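You operate a simulated robot arm through the tools that you are given. There is no shell and no other tool.

Carry out the task below with a simulated robot arm. There is one attempt and no reset: what you move stays moved.

Task
Pack V51 into the open parcel, fold both flaps, smooth the rippled tape.
Fine: Both flaps end flat. Use the felt block till no ripples show, and put it back. Set down upright: what you pick out, felt block. What is to be rubbed or washed off counts as gone when no trace of it is left.

It is judged by the outcome, as a careful person would: the job done as asked, and still so three seconds after it is handed in. It fails if anything else is knocked over, pushed out of place, dropped, spilled or broken. Flat cloth is picked up by pressing the open fingertips on it (5 to 10 N) and closing them slowly along it; thin cloth reads only 2 to 8 mm in the jaws.

Robot
A 7-joint arm with a two-finger parallel gripper, fixed in place. Base frame: the origin is at the foot of the arm, x ahead of it, y to its left, z up. Lengths are in mm, angles in degrees, forces in N, time in s.
Its first joint turns from -166.0 to 166.0 degrees. Payload 4.4 kg.
Tool frame: the origin (TCP) lies between the finger pads and is the grasp point; the fingertips stand 23 mm ahead of it; z points along the fingers, y is the line along which they close. Largest opening 94 mm; finger width 38, thickness 10; the body of the gripper, 54 by 96 mm, starts 39 mm behind the TCP.
Orientation is that of the tool frame in the base frame, as a unit quaternion [w, x, y, z]. With the fingers straight down and closing along the base's y, the tool's x points along the base's -x, its y along +y and its z along -z.

Tools
- The arm moves only by the tool step_arm. Its argument "rows" is a list of rows, each a list of 3 entries, a list of its own where there are three numbers: the shift along the base's x, y, z in mm, then the turn, a rotation vector about the base's x, y, z in degrees, then the closure, from 0 (fully open) to 1 (shut). In form: [[[tx, ty, tz], [ax, ay, az], fingers], ...]. A call has 1 to 20 rows; each row shifts and turns the commanded pose from where the row before left it. A row lasts 0.2 s, in which the tool goes at most 50 mm and 8.6 degrees; a call with a longer step from one row to the next is refused whole, and so is a gripper value outside its range. A pose out of reach is approached as far as the arm can. The call stops where the force on the tool passes 40 N (or 10 N more than at its start, if that is more) or the arm is blocked; 0.2 s more then pass. The fingers move at their own pace (about 72 mm/s each) and stop on an object; they squeeze with about 35 N. The grip force told is the motor's: it shows also when the fingers shut on nothing. Time passes only in rows, and 0.2 s behind the last, so rows that do not move let the fingers close. It gives the time, the measured TCP pose, the force on the tool (base axes), the opening and the grip force at its end, in the units of the frame above (readings bear some noise), with the torque about the TCP (base axes, N m) and any sound that the robot's microphone picked up.
- Cameras (640 x 400 px; columns grow to the right, rows downward): "scene" is fixed at [400.3, -650.7, 1344.2]; the picture's right is [0.94, -0.34, 0.00], its down [-0.21, -0.58, -0.79] and it looks along [0.27, 0.74, -0.61] (base axes); focal length 255 px, centre (320, 200). "wrist" rides on the gripper at [87, 16, -74] in the tool frame; the picture's right is [-0.18, 0.98, 0.00], its down [-0.58, -0.11, -0.81] and it looks along [-0.79, -0.15, 0.59] (tool axes); focal length 243 px, centre (320, 200).
- get_image(camera): a new picture of that camera. No time passes.
- point_at(camera, pixels): for up to 12 pixels [column, row] of the newest picture of that camera ("zoom" is the newest enlarged one), the place [x, y, z] in the base frame of the surface seen there, good to about 3 mm. No time passes.
- close_up(camera, box): a new picture of the part [left, top, right, bottom] of that camera's present view, enlarged. No time passes.
- hand_in(): hands the job in; it is judged then, once.

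Leave the gripper open and the arm clear of the work at the hand-in unless told otherwise.

The tools are called after "Emit:" as a command line: name --argument value ..., lists and objects as JSON in quotes. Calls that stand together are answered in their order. step_arm: Moves the arm, as the interface text tells. Its arguments: {"type":"object","properties":{"rows":{"type":"array","items":{"type":"array"}}},"required":["rows"]} The other tools are called the same way: get_image (camera) takes a picture; point_at (camera, pixels) gives the place of the surface under pixels of a picture; close_up (camera, box) takes an enlarged picture of a part of a camera's view; hand_in () hands the job in.

At the start:

```text
t: 0.0
tool_pos: [830.1, 299.4, 1121.4]
ee_rot: [0.0, 0.0, 1.0, -0.001]
ft_force: [0.3, -0.2, 0.5]
ft_torque: [0.02, 0.01, 0.0]
grip_width: 94.0
grasp_force: 0.0
```

scene: 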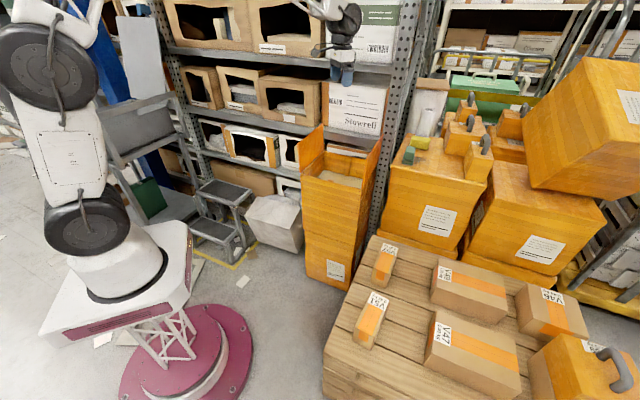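
wrist: 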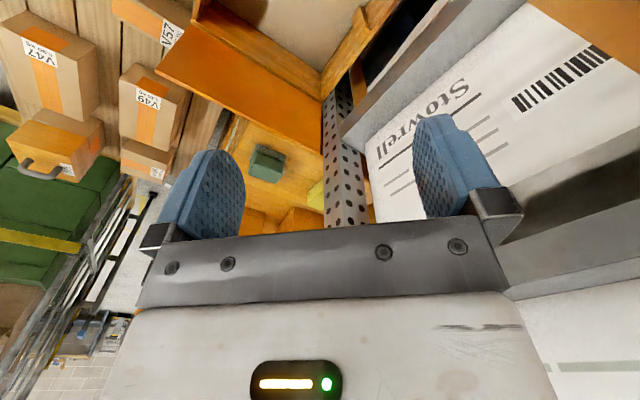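

I see a workbench with labelled parcels at lower right, an open orange box at about (340,190), and a green block on a box near (410,155). I'll take enlarged pictures to identify the labels.

Emit:
close_up --camera "scene" --box '[320, 220, 480, 320]'

Emit:
close_up --camera "scene" --box '[420, 240, 640, 400]'

Emit:
close_up --camera "scene" --box '[280, 110, 440, 210]'

Emit:
close_up --camera "scene" --box '[380, 80, 540, 180]'

```text
4.00 times, centred on (400, 270) of scene
```

zoom: 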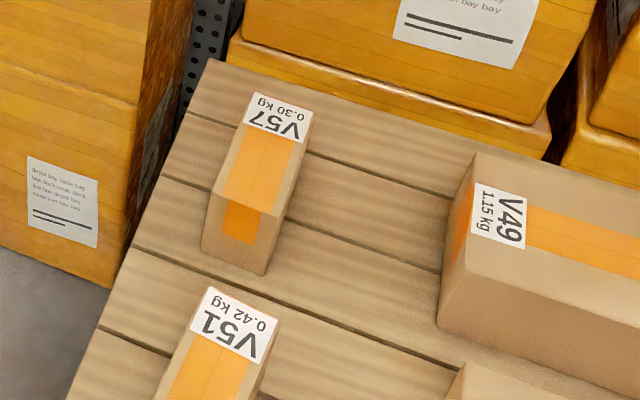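

```text
2.50 times, centred on (530, 320) of scene
```

zoom: 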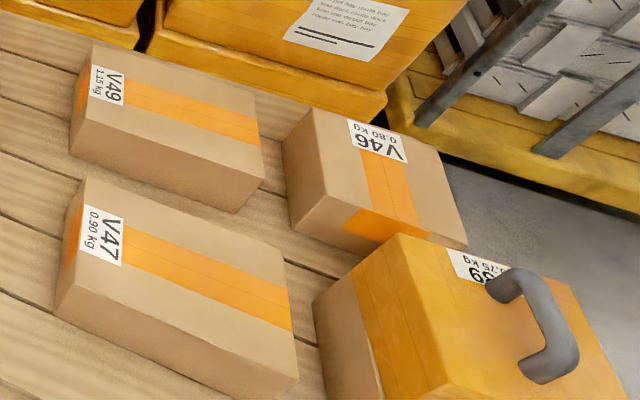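

```text
4.00 times, centred on (360, 160) of scene
```

zoom: 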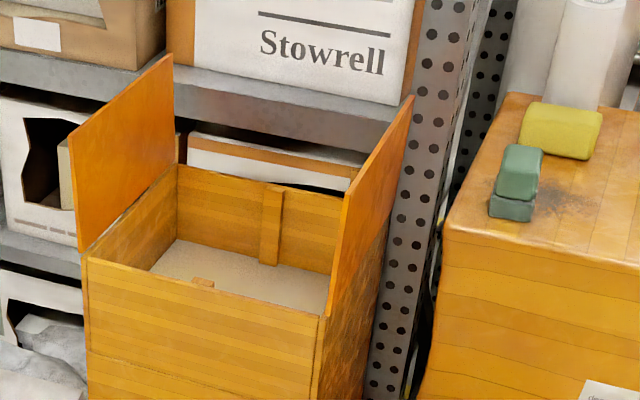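

```text
4.00 times, centred on (460, 130) of scene
```

zoom: 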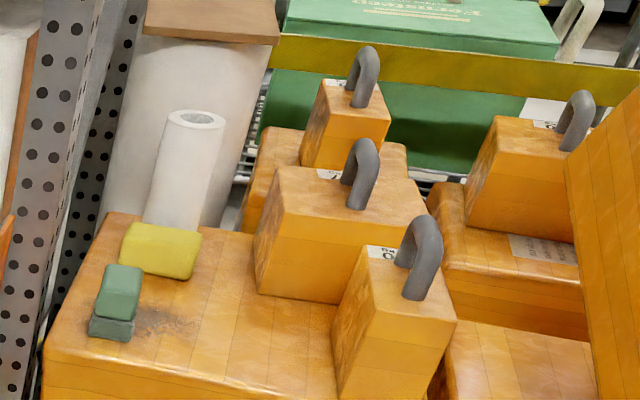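

I can read V51 on the small box at (370,315). The open parcel has two upright flaps. The green two-layer block is probably the felt block and the yellow one a sponge. I'll look closer for the rippled tape and these tools.

Emit:
close_up --camera "scene" --box '[340, 110, 420, 160]'

Emit:
close_up --camera "scene" --box '[290, 120, 390, 290]'

Emit:
close_up --camera "scene" --box '[390, 130, 450, 170]'

Emit:
get_image --camera "scene"

Emit:
get_image --camera "wrist"

Emit:
point_at --camera "scene" --pixels '[[301, 174], [359, 189], [324, 152], [365, 160], [300, 172], [323, 124], [362, 189], [382, 135], [340, 178], [410, 150], [405, 163], [420, 142]]'

Emit:
point_at --camera "scene" --pixels '[[371, 292], [389, 297], [354, 338], [368, 348], [370, 315], [375, 330], [360, 375], [392, 170], [473, 181], [408, 135], [430, 143], [345, 340]]'

```text
8.00 times, centred on (380, 135) of scene
```

zoom: 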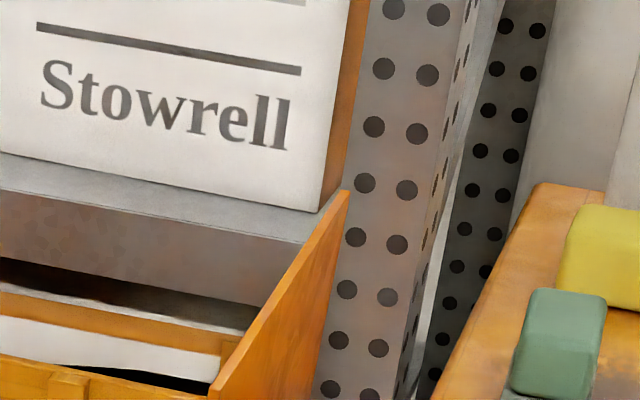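

```text
2.35 times, centred on (340, 205) of scene
```

zoom: 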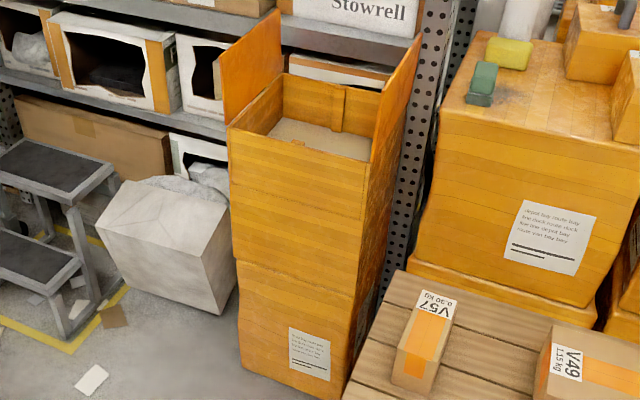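

```text
10.00 times, centred on (420, 150) of scene
```

zoom: 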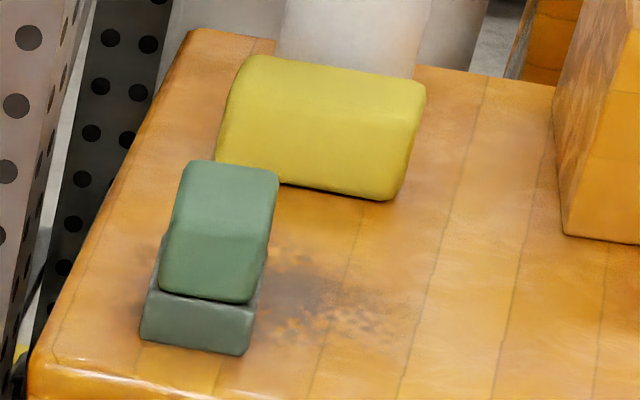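

```text
taken
```

scene: 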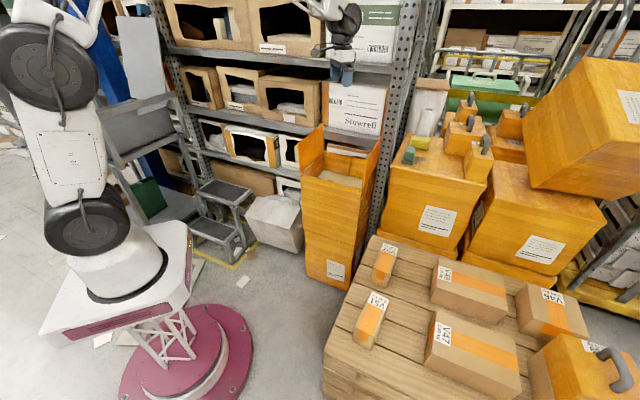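

```text
taken
```

wrist: 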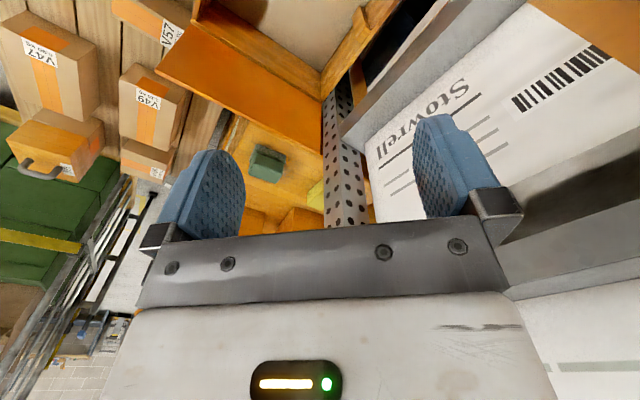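

```text
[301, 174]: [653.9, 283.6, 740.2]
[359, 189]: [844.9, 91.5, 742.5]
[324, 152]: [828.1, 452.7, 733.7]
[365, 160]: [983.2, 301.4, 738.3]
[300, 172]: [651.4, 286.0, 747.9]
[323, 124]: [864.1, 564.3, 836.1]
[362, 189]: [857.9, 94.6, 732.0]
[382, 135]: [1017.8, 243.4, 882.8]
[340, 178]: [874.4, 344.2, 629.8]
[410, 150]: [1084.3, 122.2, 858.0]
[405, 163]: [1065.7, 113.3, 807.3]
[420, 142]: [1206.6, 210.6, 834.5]
```

```text
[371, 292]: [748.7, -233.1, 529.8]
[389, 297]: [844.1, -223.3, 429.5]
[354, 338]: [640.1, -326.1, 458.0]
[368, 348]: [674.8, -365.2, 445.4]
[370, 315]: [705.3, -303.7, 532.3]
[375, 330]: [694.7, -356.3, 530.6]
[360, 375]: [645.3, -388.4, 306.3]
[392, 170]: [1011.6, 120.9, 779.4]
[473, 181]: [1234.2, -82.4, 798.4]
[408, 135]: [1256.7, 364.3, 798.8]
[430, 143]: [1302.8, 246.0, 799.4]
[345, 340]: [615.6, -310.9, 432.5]
```

The parcel is turned about 45° with its rim at z≈740 and its floor at z≈630. The felt block sits near (1075,115,800). Next I need precise measurements, starting with V51.

Emit:
close_up --camera "scene" --box '[320, 270, 416, 360]'

```text
4.44 times, centred on (368, 315) of scene
```

zoom: 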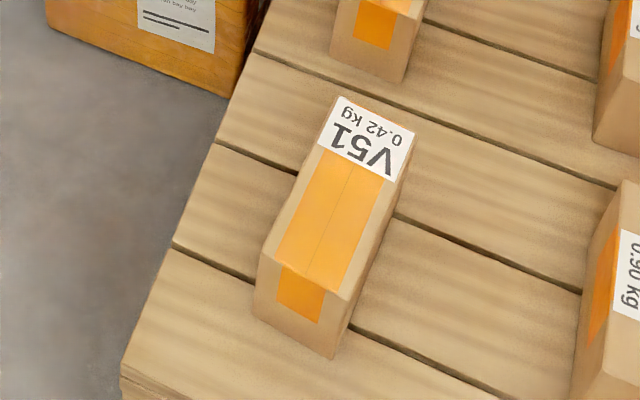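

I see V51's top corners at about (342,100), (414,130), (264,256) and (346,302) in this close-up. I'll measure these and its base.

Emit:
point_at --camera "zoom" --pixels '[[344, 102], [411, 131], [265, 254], [345, 299], [333, 354], [256, 312], [340, 200], [380, 200], [300, 280], [230, 300], [390, 300], [430, 150]]'

Emit:
close_up --camera "scene" --box '[392, 132, 440, 168]'

```text
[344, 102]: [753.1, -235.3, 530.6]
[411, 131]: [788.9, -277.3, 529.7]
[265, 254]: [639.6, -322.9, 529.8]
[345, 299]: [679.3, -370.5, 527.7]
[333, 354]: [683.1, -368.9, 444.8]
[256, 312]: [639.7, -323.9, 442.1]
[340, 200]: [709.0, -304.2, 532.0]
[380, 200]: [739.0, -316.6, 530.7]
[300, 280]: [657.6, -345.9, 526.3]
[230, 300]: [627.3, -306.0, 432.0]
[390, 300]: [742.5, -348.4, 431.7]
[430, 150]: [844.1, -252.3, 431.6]
```

```text
11.11 times, centred on (416, 150) of scene
```

zoom: 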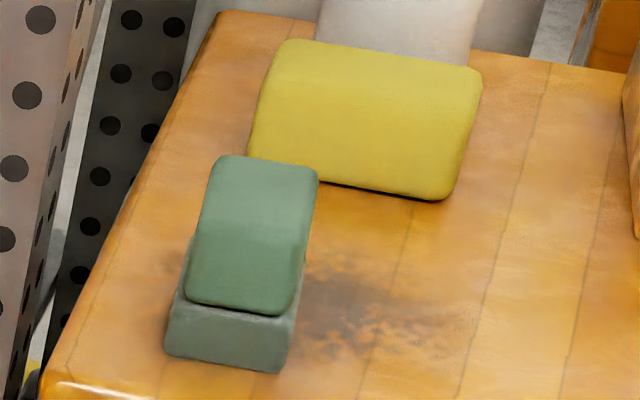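

V51 is about 145×60×100 mm, centred near (715,-303), long axis about 39.5° from x. Now I'll measure the green block and the yellow one.

Emit:
point_at --camera "zoom" --pixels '[[222, 160], [312, 170], [188, 295], [285, 308], [172, 350], [278, 367], [250, 230], [285, 45], [475, 75], [252, 150], [440, 190], [340, 300]]'

Emit:
point_at --camera "zoom" --pixels '[[80, 380], [130, 240], [400, 330], [240, 330], [180, 310], [292, 320], [187, 300], [250, 180], [215, 240], [290, 240], [60, 390], [225, 15]]'

Emit:
close_up --camera "scene" --box '[296, 120, 386, 200]'

```text
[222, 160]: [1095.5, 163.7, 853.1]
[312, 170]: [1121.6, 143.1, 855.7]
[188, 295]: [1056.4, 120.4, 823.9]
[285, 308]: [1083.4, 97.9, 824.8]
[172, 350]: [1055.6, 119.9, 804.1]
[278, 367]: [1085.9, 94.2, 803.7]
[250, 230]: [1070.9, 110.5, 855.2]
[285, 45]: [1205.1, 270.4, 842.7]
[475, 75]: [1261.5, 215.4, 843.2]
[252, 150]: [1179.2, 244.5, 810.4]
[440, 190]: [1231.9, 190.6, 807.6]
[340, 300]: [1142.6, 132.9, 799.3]
```

```text
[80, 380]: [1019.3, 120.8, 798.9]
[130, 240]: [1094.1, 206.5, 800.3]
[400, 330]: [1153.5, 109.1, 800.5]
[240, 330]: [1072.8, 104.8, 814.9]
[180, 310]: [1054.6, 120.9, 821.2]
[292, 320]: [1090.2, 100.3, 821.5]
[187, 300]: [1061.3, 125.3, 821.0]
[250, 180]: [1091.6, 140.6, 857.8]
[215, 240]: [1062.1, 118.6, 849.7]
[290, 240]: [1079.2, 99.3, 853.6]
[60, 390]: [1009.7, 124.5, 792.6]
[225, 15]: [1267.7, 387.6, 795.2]
```

```text
5.00 times, centred on (341, 160) of scene
```

zoom: 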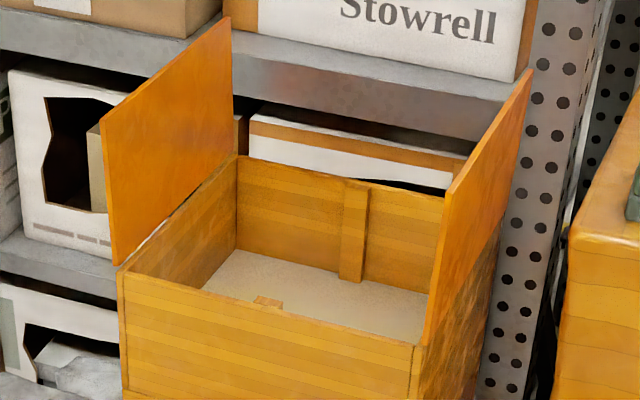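

The felt block is about 38×60×57 mm, centred near (1089,131). I'll measure the parcel's flaps and rim, and look at the mottled right side.

Emit:
point_at --camera "zoom" --pixels '[[103, 113], [229, 20], [117, 264], [236, 156], [530, 72], [425, 343], [420, 342], [120, 274], [240, 160], [412, 347], [498, 225], [355, 230]]'

Emit:
point_at --camera "zoom" --pixels '[[205, 290], [234, 250], [420, 310], [300, 280], [265, 300], [345, 185], [368, 185], [342, 275], [360, 280], [440, 195], [300, 172], [270, 310]]'

Emit:
close_up --camera "scene" --box '[330, 160, 400, 290]'

Emit:
close_up --camera "scene" --box '[480, 40, 640, 140]'

Emit:
close_up --camera "scene" --box '[500, 260, 640, 400]'

Emit:
close_up --camera "wrist" --box '[140, 0, 380, 240]'

```text
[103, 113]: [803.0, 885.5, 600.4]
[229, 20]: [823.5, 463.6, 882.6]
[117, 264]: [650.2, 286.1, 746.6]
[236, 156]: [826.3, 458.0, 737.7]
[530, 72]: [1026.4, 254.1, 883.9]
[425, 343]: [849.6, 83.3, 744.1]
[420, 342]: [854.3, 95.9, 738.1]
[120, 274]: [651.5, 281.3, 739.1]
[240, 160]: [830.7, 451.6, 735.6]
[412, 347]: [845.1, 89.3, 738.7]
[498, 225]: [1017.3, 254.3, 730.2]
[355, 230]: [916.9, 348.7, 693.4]
```

```text
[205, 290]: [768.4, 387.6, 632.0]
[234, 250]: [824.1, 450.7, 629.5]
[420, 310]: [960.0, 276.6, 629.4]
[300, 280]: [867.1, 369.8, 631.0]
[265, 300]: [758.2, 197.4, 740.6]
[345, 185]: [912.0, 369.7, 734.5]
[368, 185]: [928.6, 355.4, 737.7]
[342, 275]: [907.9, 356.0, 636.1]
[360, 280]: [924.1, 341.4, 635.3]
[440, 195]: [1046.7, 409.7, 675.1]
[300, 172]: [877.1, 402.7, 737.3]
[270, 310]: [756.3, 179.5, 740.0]
```

```text
3.08 times, centred on (365, 225) of scene
```

zoom: 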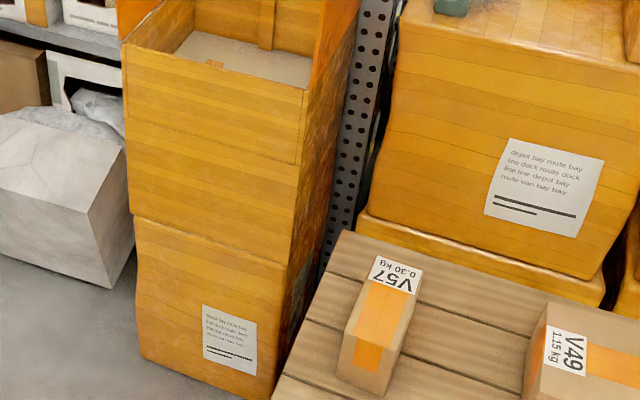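

```text
4.00 times, centred on (560, 90) of scene
```

zoom: 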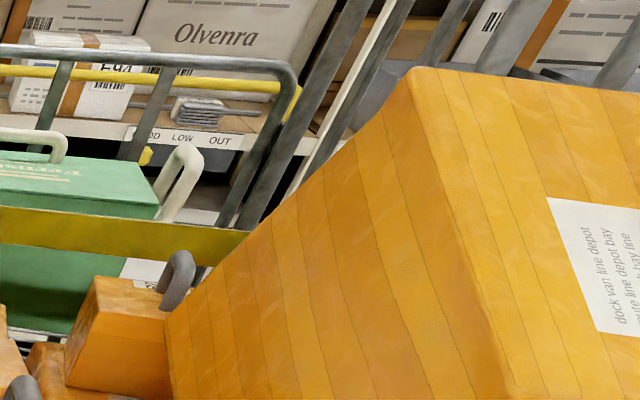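

```text
2.86 times, centred on (570, 330) of scene
```

zoom: 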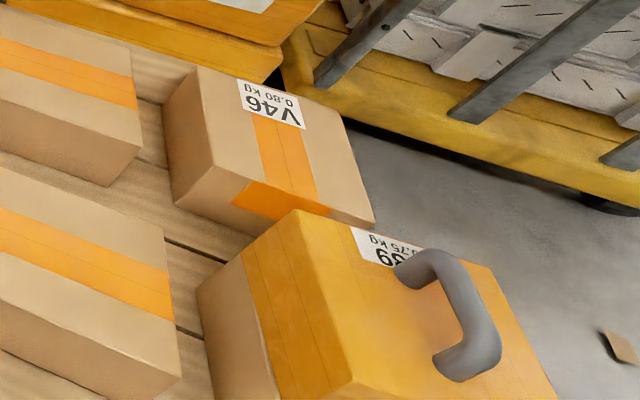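

```text
1.67 times, centred on (260, 120) of wrist
```

zoom: 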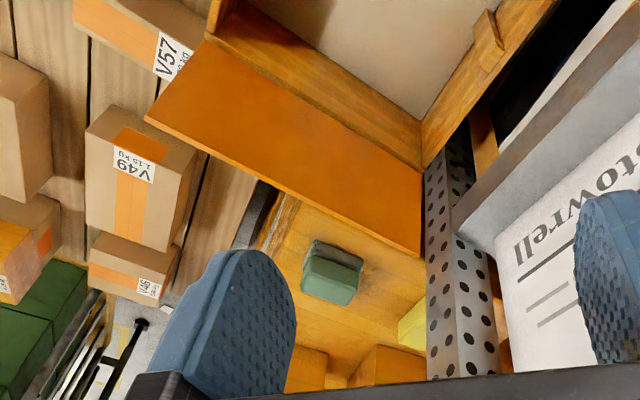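

The parcel rim corners are about (651,283), (848,90), (828,455) and (1020,258), with floor z 630 and vertical flaps up to z 884 on the left and right sides. The tape probably sits on the outer side of a flap, so I'll check it after folding. First I'll move over V51 at a safe height, turning the tool +39.5° about z.

Emit:
step_arm --rows '[[[-8.2, -43, 0], [0, 0, 2.82], 0], [[-8.2, -43, 0], [0, 0, 2.82], 0], [[-8.2, -43, 0], [0, 0, 2.82], 0], [[-8.2, -43, 0], [0, 0, 2.82], 0], [[-8.2, -43, 0], [0, 0, 2.82], 0], [[-8.2, -43, 0], [0, 0, 2.82], 0], [[-8.2, -43, 0], [0, 0, 2.82], 0], [[-8.2, -43, 0], [0, 0, 2.82], 0], [[-8.2, -43, 0], [0, 0, 2.82], 0], [[-8.2, -43, 0], [0, 0, 2.82], 0], [[-8.2, -43, 0], [0, 0, 2.82], 0], [[-8.2, -43, 0], [0, 0, 2.82], 0], [[-8.2, -43, 0], [0, 0, 2.82], 0], [[-8.2, -43, 0], [0, 0, 2.82], 0], [[0, 0, -50], [0, 0, 0], 0], [[0, 0, -50], [0, 0, 0], 0], [[0, 0, -50], [0, 0, 0], 0], [[0, 0, -50], [0, 0, 0], 0], [[0, 0, 0], [0, 0, 0], 0]]'

Emit:
get_image --camera "scene"

Emit:
get_image --camera "wrist"

```text
t: 4.0
tool_pos: [717.5, -303.7, 922.0]
ee_rot: [0.0, -0.338, 0.941, 0.0]
ft_force: [0.2, 0.3, 0.0]
ft_torque: [0.04, 0.01, 0.01]
grip_width: 94.3
grasp_force: 0.1
```

```text
taken
```

scene: 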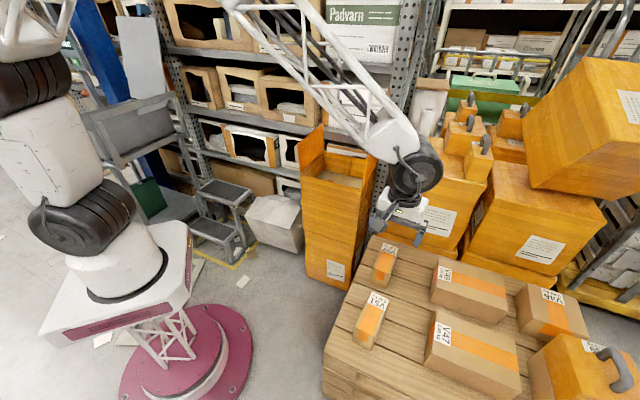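

```text
taken
```

wrist: 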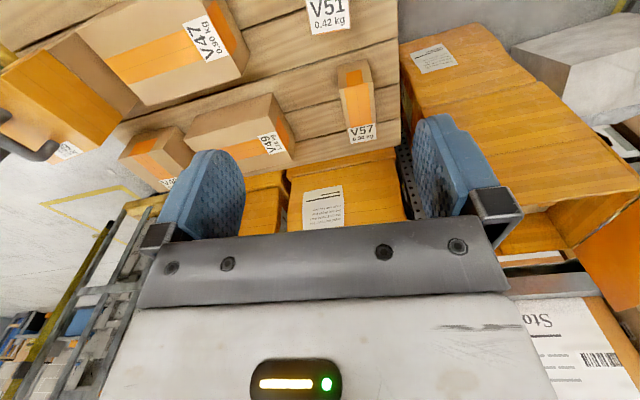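

The tool is over V51 at z 922, with nothing touched. I'll descend to z≈600, where the fingertips stay above the box top at 531, and check alignment.

Emit:
step_arm --rows '[[[-1.2, 0.3, -46], [0, 0, 0], 0], [[-1.2, 0.3, -46], [0, 0, 0], 0], [[0, 0, -46], [0, 0, 0], 0], [[0, 0, -46], [0, 0, 0], 0], [[0, 0, -46], [0, 0, 0], 0], [[0, 0, -46], [0, 0, 0], 0], [[0, 0, -44], [0, 0, 0], 0], [[0, 0, 0], [0, 0, 0], 0]]'

Emit:
close_up --camera "scene" --box '[310, 230, 438, 360]'

Emit:
get_image --camera "wrist"

```text
t: 5.8
tool_pos: [715.5, -301.9, 603.8]
ee_rot: [0.0, -0.338, 0.941, 0.001]
ft_force: [-0.5, -1.5, 0.0]
ft_torque: [0.03, 0.03, 0.01]
grip_width: 93.8
grasp_force: 0.0
```

```text
3.08 times, centred on (374, 295) of scene
```

zoom: 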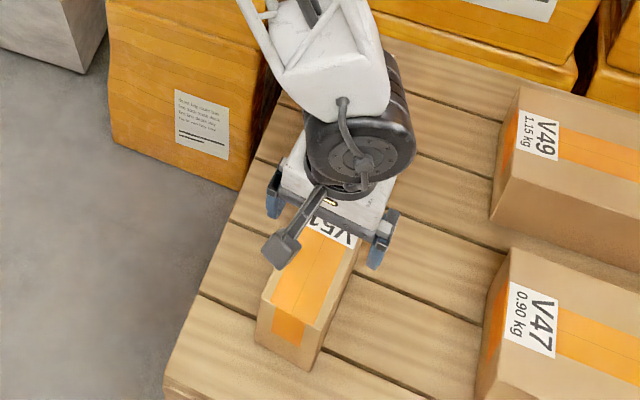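

```text
taken
```

wrist: 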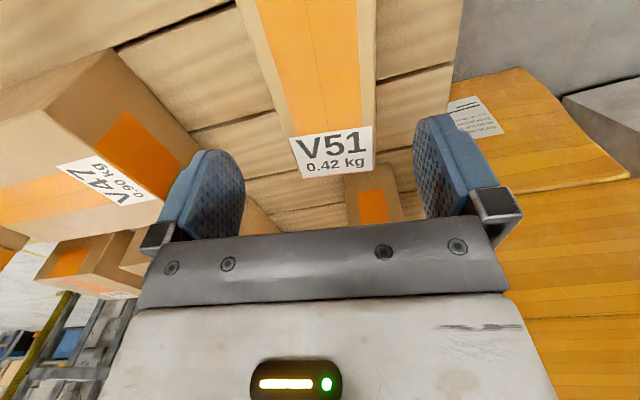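

V51 lies centred between the fingers: its label end is at columns 290–373 and the fingers at about 215 and 440. I'll descend to z≈505 with the fingers straddling it.

Emit:
step_arm --rows '[[[0, 0, -30], [0, 0, 0], 0], [[0, 0, -30], [0, 0, 0], 0], [[0, 0, -20], [0, 0, 0], 0], [[0, 0, -18], [0, 0, 0], 0], [[0, 0, 0], [0, 0, 0], 0]]'

Emit:
get_image --camera "wrist"

Emit:
close_up --camera "scene" --box '[310, 230, 438, 360]'

```text
t: 7.0
tool_pos: [715.1, -302.5, 505.9]
ee_rot: [0.0, -0.339, 0.941, 0.0]
ft_force: [0.4, 0.7, -1.0]
ft_torque: [-0.01, -0.02, -0.02]
grip_width: 93.7
grasp_force: 0.1
```

```text
taken
```

wrist: 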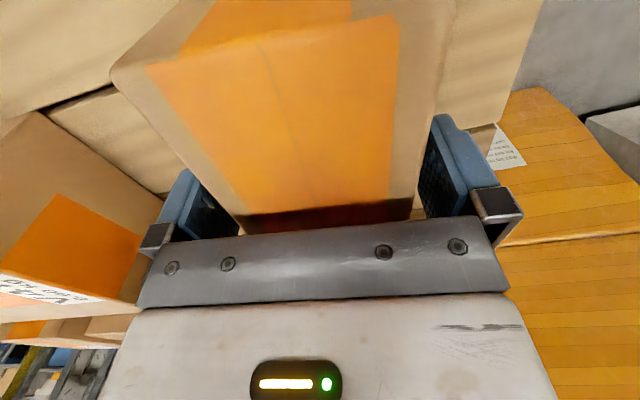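

```text
3.08 times, centred on (374, 295) of scene
```

zoom: 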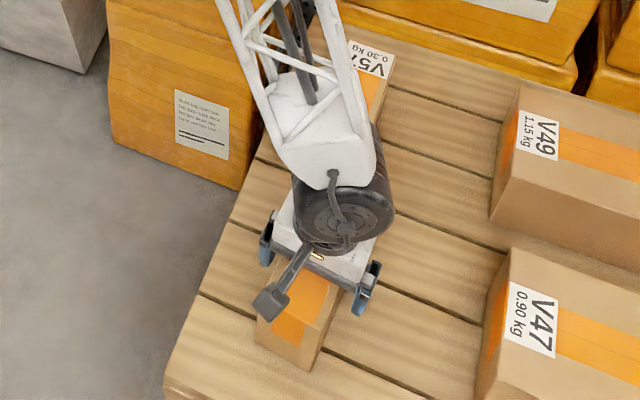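

The fingers straddle the box with free space on both sides. I'll close them to grip.

Emit:
step_arm --rows '[[[0, 0, 0], [0, 0, 0], 0.2], [[0, 0, 0], [0, 0, 0], 0.4], [[0, 0, 0], [0, 0, 0], 0.6], [[0, 0, 0], [0, 0, 0], 0.6], [[0, 0, 0], [0, 0, 0], 0.6]]'

```text
t: 8.2
tool_pos: [715.3, -301.1, 505.6]
ee_rot: [0.0, -0.338, 0.941, -0.001]
ft_force: [-0.4, -1.0, -0.4]
ft_torque: [-0.09, 0.03, 0.04]
grip_width: 67.9
grasp_force: 35.0
```

It grips at 67.9 mm with 35 N. I'll lift straight up slowly and check.

Emit:
step_arm --rows '[[[0, 0, 10], [0, 0, 0], 0.65], [[0, 0, 20], [0, 0, 0], 0.65], [[0, 0, 40], [0, 0, 0], 0.65], [[0, 0, 40], [0, 0, 0], 0.65], [[0, 0, 40], [0, 0, 0], 0.65], [[0, 0, 0], [0, 0, 0], 0.65]]'

Emit:
close_up --camera "scene" --box '[310, 210, 438, 340]'

Emit:
get_image --camera "wrist"

```text
t: 9.6
tool_pos: [714.4, -300.0, 654.7]
ee_rot: [-0.001, -0.338, 0.941, 0.0]
ft_force: [-0.1, 0.3, -3.8]
ft_torque: [-0.01, 0.0, 0.01]
grip_width: 67.7
grasp_force: 34.8
```

```text
3.08 times, centred on (374, 275) of scene
```

zoom: 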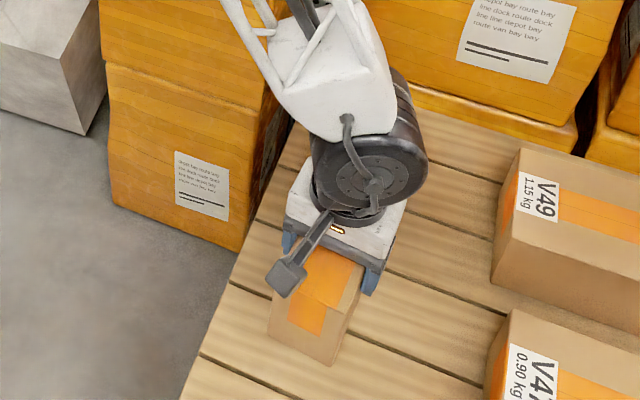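

```text
taken
```

wrist: 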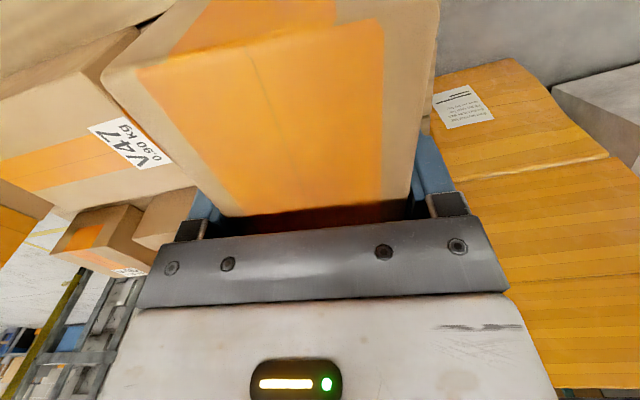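

V51 is held (load ≈ 3.8 N). I'll go up to z≈1060 so its base clears the flap tops at 884, then travel over the parcel centre (837,272), turning +4.8° to match the parcel's axis.

Emit:
step_arm --rows '[[[0, 0, 45], [0, 0, 0], 0.65], [[0, 0, 45], [0, 0, 0], 0.65], [[0, 0, 45], [0, 0, 0], 0.65], [[0, 0, 45], [0, 0, 0], 0.65], [[0, 0, 45], [0, 0, 0], 0.65], [[0, 0, 45], [0, 0, 0], 0.65], [[0, 0, 45], [0, 0, 0], 0.65], [[0, 0, 45], [0, 0, 0], 0.65], [[0, 0, 45], [0, 0, 0], 0.65], [[0, 0, 0], [0, 0, 0], 0.65]]'

Emit:
step_arm --rows '[[[9.4, 44, 0], [0, 0, 0.37], 0.65], [[9.4, 44, 0], [0, 0, 0.37], 0.65], [[9.4, 44, 0], [0, 0, 0.37], 0.65], [[9.4, 44, 0], [0, 0, 0.37], 0.65], [[9.4, 44, 0], [0, 0, 0.37], 0.65], [[9.4, 44, 0], [0, 0, 0.37], 0.65], [[9.4, 44, 0], [0, 0, 0.37], 0.65], [[9.4, 44, 0], [0, 0, 0.37], 0.65], [[9.4, 44, 0], [0, 0, 0.37], 0.65], [[9.4, 44, 0], [0, 0, 0.37], 0.65], [[9.4, 44, 0], [0, 0, 0.37], 0.65], [[9.4, 44, 0], [0, 0, 0.37], 0.65], [[9.4, 44, 0], [0, 0, 0.37], 0.65], [[0, 0, 0], [0, 0, 0], 0.65], [[0, 0, 0], [0, 0, 0], 0.65]]'

Emit:
get_image --camera "scene"

Emit:
get_image --camera "wrist"

```text
t: 11.8
tool_pos: [716.2, -302.6, 1056.9]
ee_rot: [0.0, -0.338, 0.941, 0.0]
ft_force: [0.1, 0.1, -3.6]
ft_torque: [-0.01, 0.01, 0.01]
grip_width: 67.9
grasp_force: 34.3
```

```text
t: 15.0
tool_pos: [835.3, 268.0, 1056.2]
ee_rot: [0.0, -0.377, 0.926, 0.0]
ft_force: [0.0, 0.1, -4.5]
ft_torque: [-0.01, 0.03, 0.01]
grip_width: 68.1
grasp_force: 35.1
```

```text
taken
```

scene: 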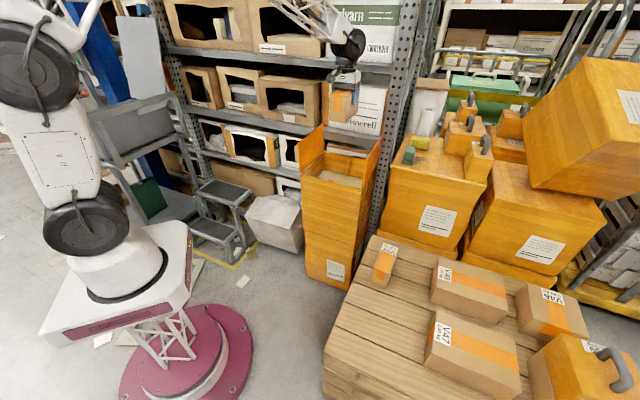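

```text
taken
```

wrist: 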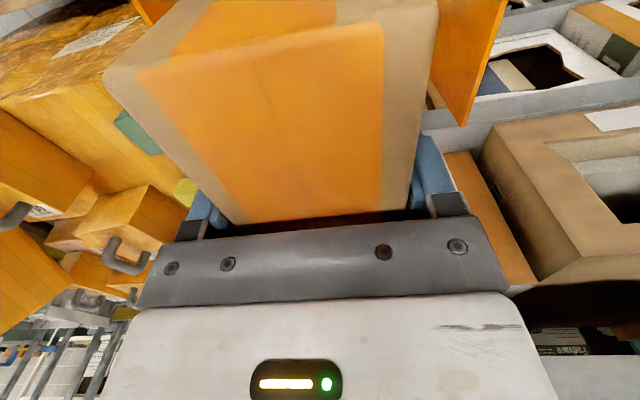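

V51 hangs over the parcel centre at z≈1056. Before descending I'll check how close the shelf is to the parcel's back.

Emit:
close_up --camera "scene" --box '[296, 60, 416, 200]'

Emit:
point_at --camera "scene" --pixels '[[335, 133], [355, 138], [375, 125], [385, 120], [392, 100], [395, 70], [340, 90], [372, 100], [380, 65], [388, 150], [300, 128], [365, 65]]'

```text
2.86 times, centred on (356, 130) of scene
```

zoom: 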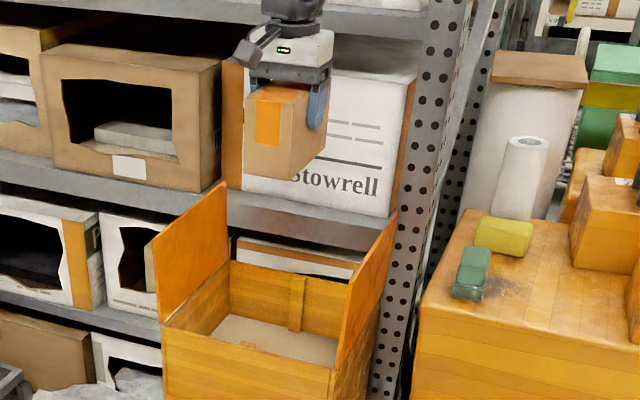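

```text
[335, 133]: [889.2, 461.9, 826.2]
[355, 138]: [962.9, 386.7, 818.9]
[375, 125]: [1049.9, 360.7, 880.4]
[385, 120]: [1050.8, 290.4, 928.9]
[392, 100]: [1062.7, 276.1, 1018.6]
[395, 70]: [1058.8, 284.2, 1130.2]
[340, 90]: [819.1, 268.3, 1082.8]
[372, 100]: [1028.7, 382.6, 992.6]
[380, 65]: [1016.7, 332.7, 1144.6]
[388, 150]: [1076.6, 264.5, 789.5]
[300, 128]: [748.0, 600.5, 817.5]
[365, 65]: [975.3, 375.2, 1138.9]
```

The shelf front is about 170 mm behind the parcel centre, which is enough room. I'll shift (+7,+6) to keep the camera off the front rim, then descend to TCP z≈720, about 15 mm above contact.

Emit:
step_arm --rows '[[[7, 6, 0], [0, 0, 0], 0.65], [[0, 0, -40], [0, 0, 0], 0.65], [[0, 0, -40], [0, 0, 0], 0.65], [[0, 0, -40], [0, 0, 0], 0.65], [[0, 0, -40], [0, 0, 0], 0.65], [[0, 0, 0], [0, 0, 0], 0.65]]'

Emit:
close_up --camera "scene" --box '[296, 60, 416, 200]'

Emit:
get_image --camera "wrist"

```text
t: 16.4
tool_pos: [841.7, 277.3, 897.3]
ee_rot: [0.0, -0.377, 0.926, -0.001]
ft_force: [-0.2, -0.1, -4.4]
ft_torque: [-0.01, -0.02, 0.01]
grip_width: 67.9
grasp_force: 34.8
```

```text
2.86 times, centred on (356, 130) of scene
```

zoom: 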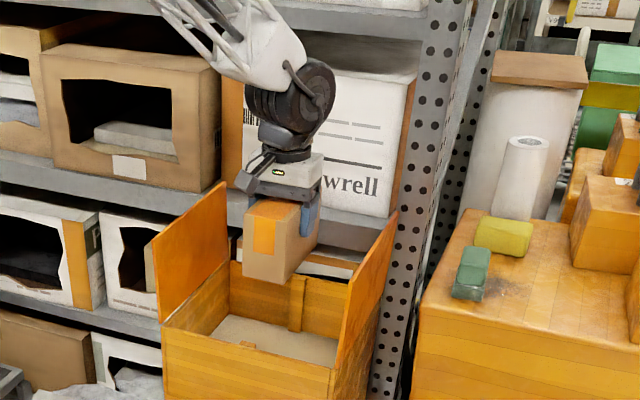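

```text
taken
```

wrist: 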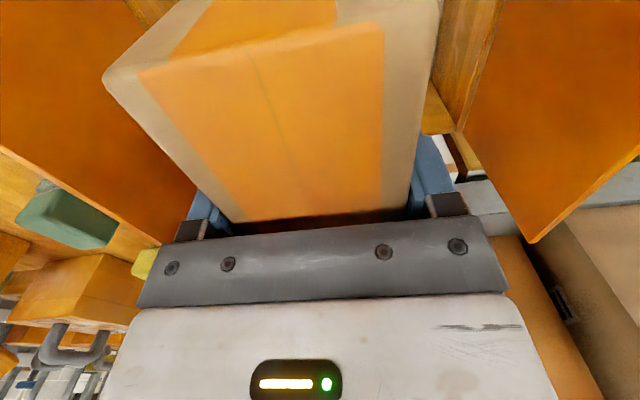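

Alignment looks good: V51 is between the flaps. I'll descend to z≈800 and check clearance of the arm and flaps.

Emit:
step_arm --rows '[[[0, 0, -35], [0, 0, 0], 0.65], [[0, 0, -35], [0, 0, 0], 0.65], [[0, 0, -30], [0, 0, 0], 0.65], [[0, 0, 0], [0, 0, 0], 0.65]]'

Emit:
close_up --camera "scene" --box '[276, 60, 416, 200]'

Emit:
get_image --camera "wrist"

```text
t: 17.4
tool_pos: [843.0, 276.4, 796.4]
ee_rot: [0.0, -0.377, 0.926, 0.0]
ft_force: [0.0, 0.2, -4.4]
ft_torque: [-0.03, 0.03, 0.0]
grip_width: 68.2
grasp_force: 34.6
```

```text
2.86 times, centred on (346, 130) of scene
```

zoom: 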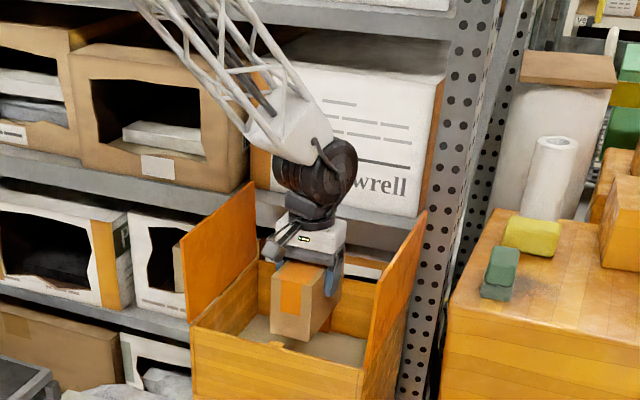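

```text
taken
```

wrist: 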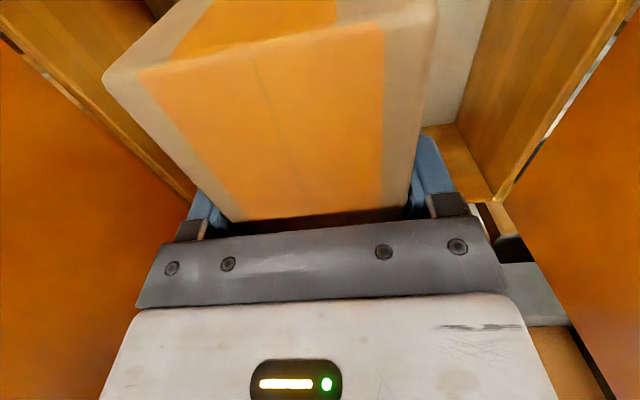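

The forearm rises steeply and clears the flaps. I'll continue down to z≈714.

Emit:
step_arm --rows '[[[0, 0, -30], [0, 0, 0], 0.65], [[0, 0, -30], [0, 0, 0], 0.65], [[0, 0, -15], [0, 0, 0], 0.65], [[0, 0, -7], [0, 0, 0], 0.65], [[0, 0, 0], [0, 0, 0], 0.65]]'

Emit:
close_up --camera "scene" --box '[296, 100, 396, 200]'

Emit:
get_image --camera "wrist"

```text
t: 18.6
tool_pos: [841.3, 276.4, 716.0]
ee_rot: [0.0, -0.376, 0.926, -0.001]
ft_force: [0.2, -0.7, -3.8]
ft_torque: [0.01, 0.01, 0.02]
grip_width: 67.7
grasp_force: 34.7
```

```text
4.00 times, centred on (346, 150) of scene
```

zoom: 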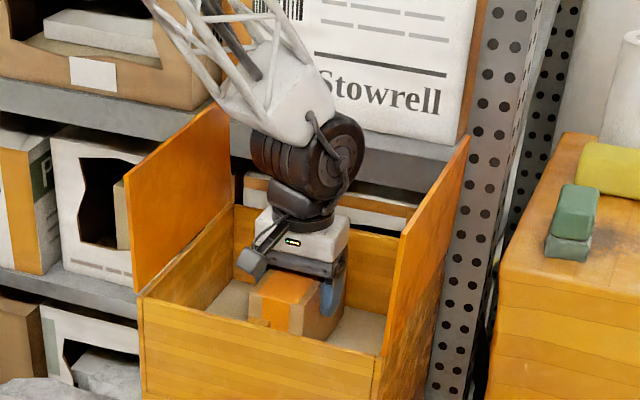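

```text
taken
```

wrist: 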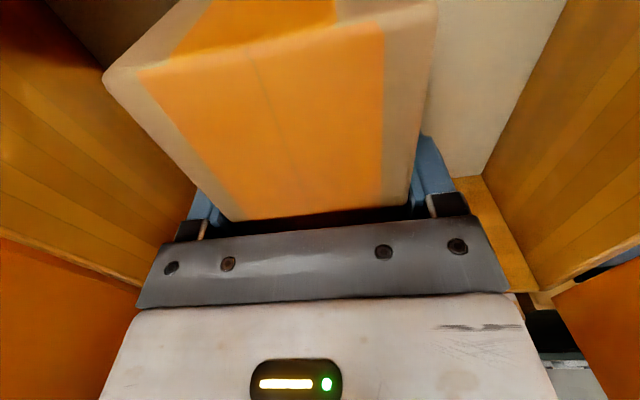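

V51 is inside and clear of the walls. I'll lower in small steps until I feel the floor.

Emit:
step_arm --rows '[[[0, 0, -3], [0, 0, 0], 0.65], [[0, 0, -2], [0, 0, 0], 0.65], [[0, 0, -2], [0, 0, 0], 0.65], [[0, 0, -1], [0, 0, 0], 0.65], [[0, 0, 0], [0, 0, 0], 0.65]]'

```text
t: 19.8
tool_pos: [842.7, 274.9, 707.4]
ee_rot: [0.0, -0.377, 0.926, 0.0]
ft_force: [-0.7, -0.5, -4.2]
ft_torque: [0.0, 0.01, -0.03]
grip_width: 68.1
grasp_force: 34.8
```

There is no contact yet, as the load still reads 4.2 N. I'll lower further in 1 mm steps.

Emit:
step_arm --rows '[[[0, 0, -1], [0, 0, 0], 0.65], [[0, 0, -1], [0, 0, 0], 0.65], [[0, 0, -1], [0, 0, 0], 0.65], [[0, 0, 0], [0, 0, 0], 0.65]]'

```text
t: 20.8
tool_pos: [841.6, 274.3, 706.2]
ee_rot: [0.0, -0.377, 0.926, 0.0]
ft_force: [0.0, -0.1, -3.1]
ft_torque: [-0.08, -0.06, -0.03]
grip_width: 68.1
grasp_force: 34.7
```

Emit:
step_arm --rows '[[[0, 0, -1], [0, 0, 0], 0.65], [[0, 0, -1], [0, 0, 0], 0.65], [[0, 0, 0], [0, 0, 0], 0.65]]'

```text
t: 21.6
tool_pos: [843.0, 274.7, 704.8]
ee_rot: [0.002, -0.377, 0.926, -0.001]
ft_force: [-7.0, -4.4, 33.7]
ft_torque: [0.72, 0.86, 0.37]
grip_width: 68.1
grasp_force: 35.0
```

The floor is reached (33 N upward). I'll ease up 1 mm to relieve the push, then open the fingers slowly.

Emit:
step_arm --rows '[[[0, 0, 1], [0, 0, 0], 0.65], [[0, 0, 0], [0, 0, 0], 0.65]]'

Emit:
step_arm --rows '[[[0, 0, 0], [0, 0, 0], 0.25], [[0, 0, 0], [0, 0, 0], 0.15], [[0, 0, 0], [0, 0, 0], 0.05], [[0, 0, 0], [0, 0, 0], 0.0], [[0, 0, 0], [0, 0, 0], 0.0]]'

Emit:
close_up --camera "scene" --box '[296, 100, 396, 200]'

Emit:
get_image --camera "wrist"

```text
t: 22.2
tool_pos: [843.7, 276.2, 705.3]
ee_rot: [0.0, -0.377, 0.926, 0.001]
ft_force: [8.8, -3.4, 21.2]
ft_torque: [0.41, -0.87, -0.3]
grip_width: 67.9
grasp_force: 34.7
```

```text
t: 23.4
tool_pos: [841.8, 275.8, 704.8]
ee_rot: [0.0, -0.377, 0.926, 0.0]
ft_force: [0.4, -0.3, -0.5]
ft_torque: [-0.02, 0.03, 0.0]
grip_width: 93.7
grasp_force: 0.2
```

```text
4.00 times, centred on (346, 150) of scene
```

zoom: 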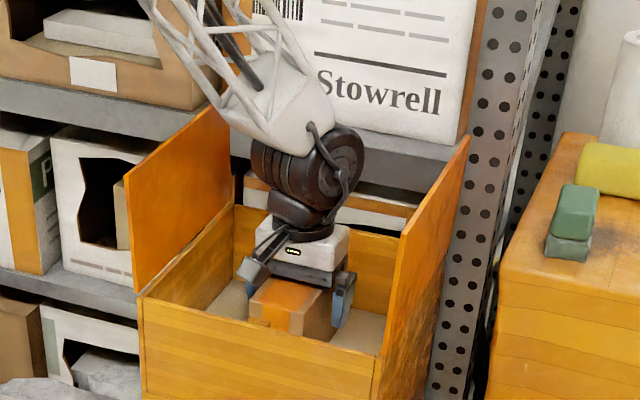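

```text
taken
```

wrist: 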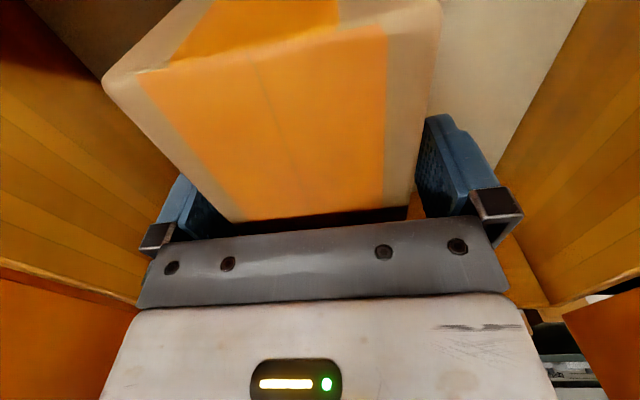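

V51 is released and stands upright on the parcel floor. I'll withdraw straight up to z≈1060.

Emit:
step_arm --rows '[[[0, 0, 15], [0, 0, 0], 0], [[0, 0, 30], [0, 0, 0], 0], [[0, 0, 45], [0, 0, 0], 0], [[0, 0, 45], [0, 0, 0], 0], [[0, 0, 45], [0, 0, 0], 0], [[0, 0, 45], [0, 0, 0], 0], [[0, 0, 45], [0, 0, 0], 0], [[0, 0, 45], [0, 0, 0], 0], [[0, 0, 45], [0, 0, 0], 0], [[0, 0, 0], [0, 0, 0], 0]]'

Emit:
close_up --camera "scene" --box '[286, 90, 406, 210]'

Emit:
get_image --camera "wrist"

```text
t: 25.6
tool_pos: [843.0, 273.9, 1068.0]
ee_rot: [0.0, -0.378, 0.926, 0.0]
ft_force: [1.1, -0.3, -0.7]
ft_torque: [0.0, 0.01, 0.01]
grip_width: 93.7
grasp_force: 0.0
```

```text
3.33 times, centred on (346, 150) of scene
```

zoom: 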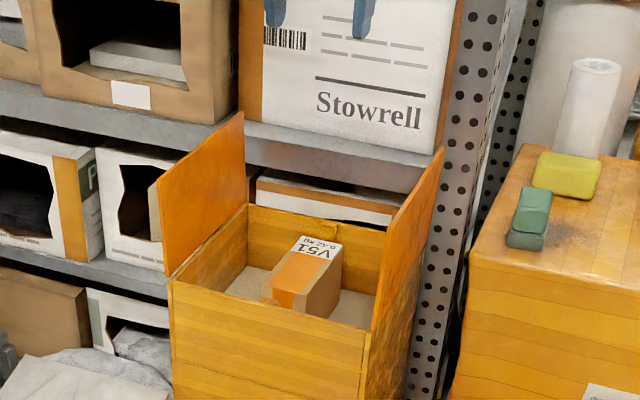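

```text
taken
```

wrist: 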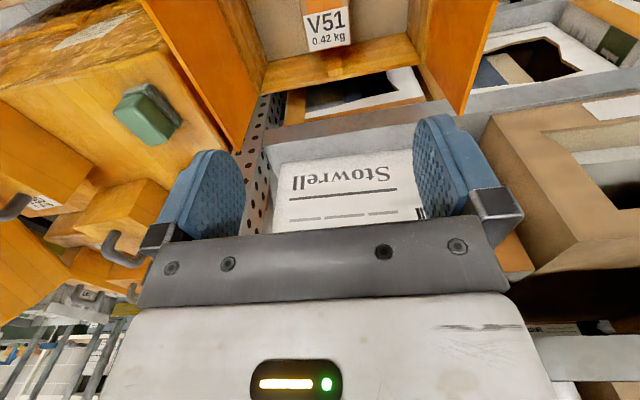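

V51 stands upright in the parcel with its label facing up. Next I'll fold the left flap: close the fingers, move outside it, and descend so the fingertips are about 35 mm below the flap's top edge on the outer side.

Emit:
step_arm --rows '[[[-30, 22, 0], [0, 0, 0], 0.5], [[-30, 22, 0], [0, 0, 0], 1], [[-30, 22, 0], [0, 0, 0], 1], [[-30, 22, 0], [0, 0, 0], 1], [[-30, 22, 0], [0, 0, 0], 1], [[0, 0, 0], [0, 0, 0], 1]]'

Emit:
close_up --camera "scene" --box '[256, 50, 416, 210]'

Emit:
get_image --camera "wrist"

```text
t: 27.0
tool_pos: [691.9, 384.5, 1063.7]
ee_rot: [0.0, -0.377, 0.926, 0.001]
ft_force: [0.6, 0.7, -0.4]
ft_torque: [-0.01, -0.03, -0.01]
grip_width: 0.0
grasp_force: 34.2
```

```text
2.50 times, centred on (336, 130) of scene
```

zoom: 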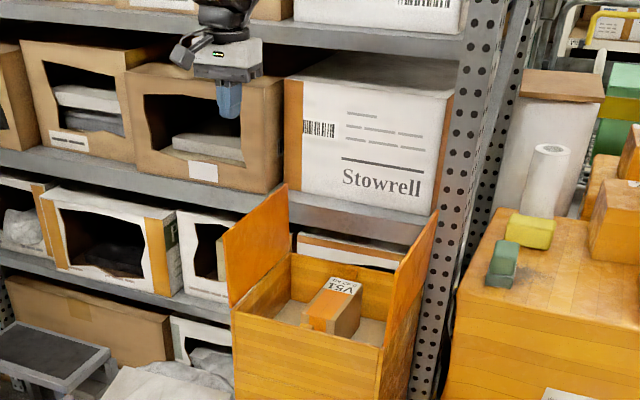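

```text
taken
```

wrist: 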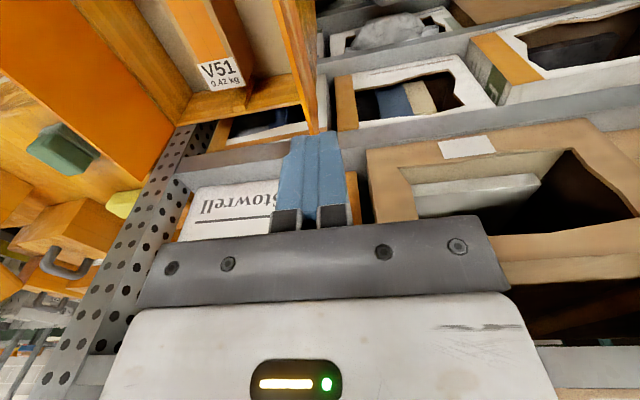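

The closed fingers are just left of the left flap in plan. I'll descend to z≈868.

Emit:
step_arm --rows '[[[0, 0, -40], [0, 0, 0], 1], [[0, 0, -40], [0, 0, 0], 1], [[0, 0, -40], [0, 0, 0], 1], [[0, 0, -40], [0, 0, 0], 1], [[0, 0, -36], [0, 0, 0], 1], [[0, 0, 0], [0, 0, 0], 1]]'

Emit:
close_up --camera "scene" --box '[276, 80, 396, 200]'

Emit:
get_image --camera "wrist"

```text
t: 28.4
tool_pos: [690.9, 387.1, 867.1]
ee_rot: [0.0, -0.377, 0.926, 0.0]
ft_force: [-0.3, -0.2, -0.1]
ft_torque: [0.02, 0.03, -0.03]
grip_width: 0.1
grasp_force: 34.5
```

```text
3.33 times, centred on (336, 140) of scene
```

zoom: 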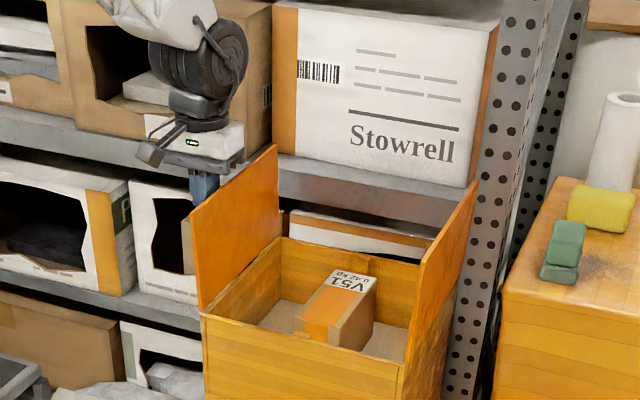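

```text
taken
```

wrist: 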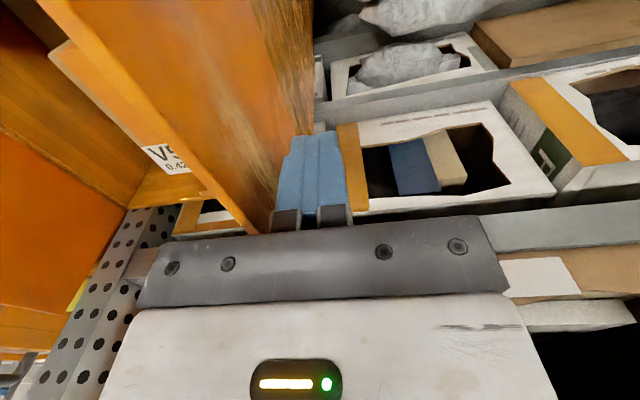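

The fingers are outside the flap and clear of everything. I'll push inward and follow the flap's arc to about 45°.

Emit:
step_arm --rows '[[[11.4, -11.2, 0], [0, 0, 0], 1], [[11.4, -11.2, 0], [0, 0, 0], 1], [[9.8, -9.6, -0.5], [0, 0, 0], 1], [[9.7, -9.5, -2.3], [0, 0, 0], 1], [[9.4, -9.2, -4.1], [0, 0, 0], 1], [[8.9, -8.75, -5.7], [0, 0, 0], 1], [[8.3, -8.1, -7.3], [0, 0, 0], 1], [[7.6, -7.4, -8.7], [0, 0, 0], 1], [[0, 0, 0], [0, 0, 0], 1]]'

Emit:
close_up --camera "scene" --box '[276, 80, 396, 200]'

Emit:
get_image --camera "wrist"

```text
t: 30.4
tool_pos: [769.0, 309.7, 839.5]
ee_rot: [0.0, -0.377, 0.926, 0.0]
ft_force: [0.2, 0.5, 0.6]
ft_torque: [0.01, -0.01, 0.02]
grip_width: 0.0
grasp_force: 34.7
```

```text
3.33 times, centred on (336, 140) of scene
```

zoom: 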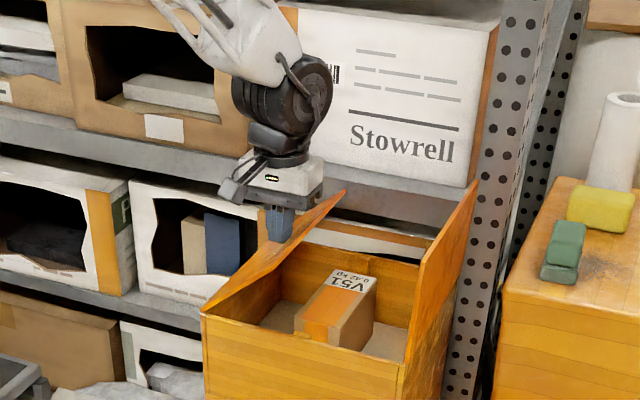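

```text
taken
```

wrist: 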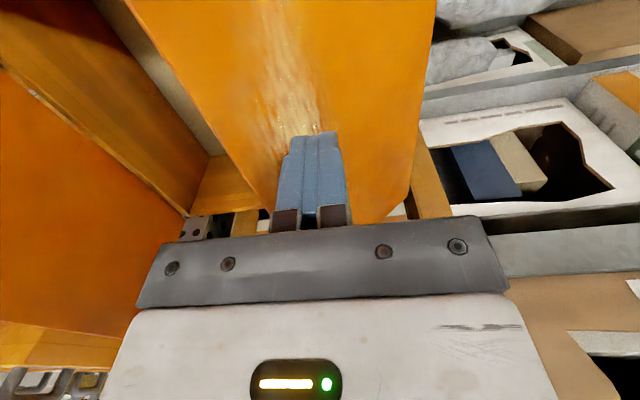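

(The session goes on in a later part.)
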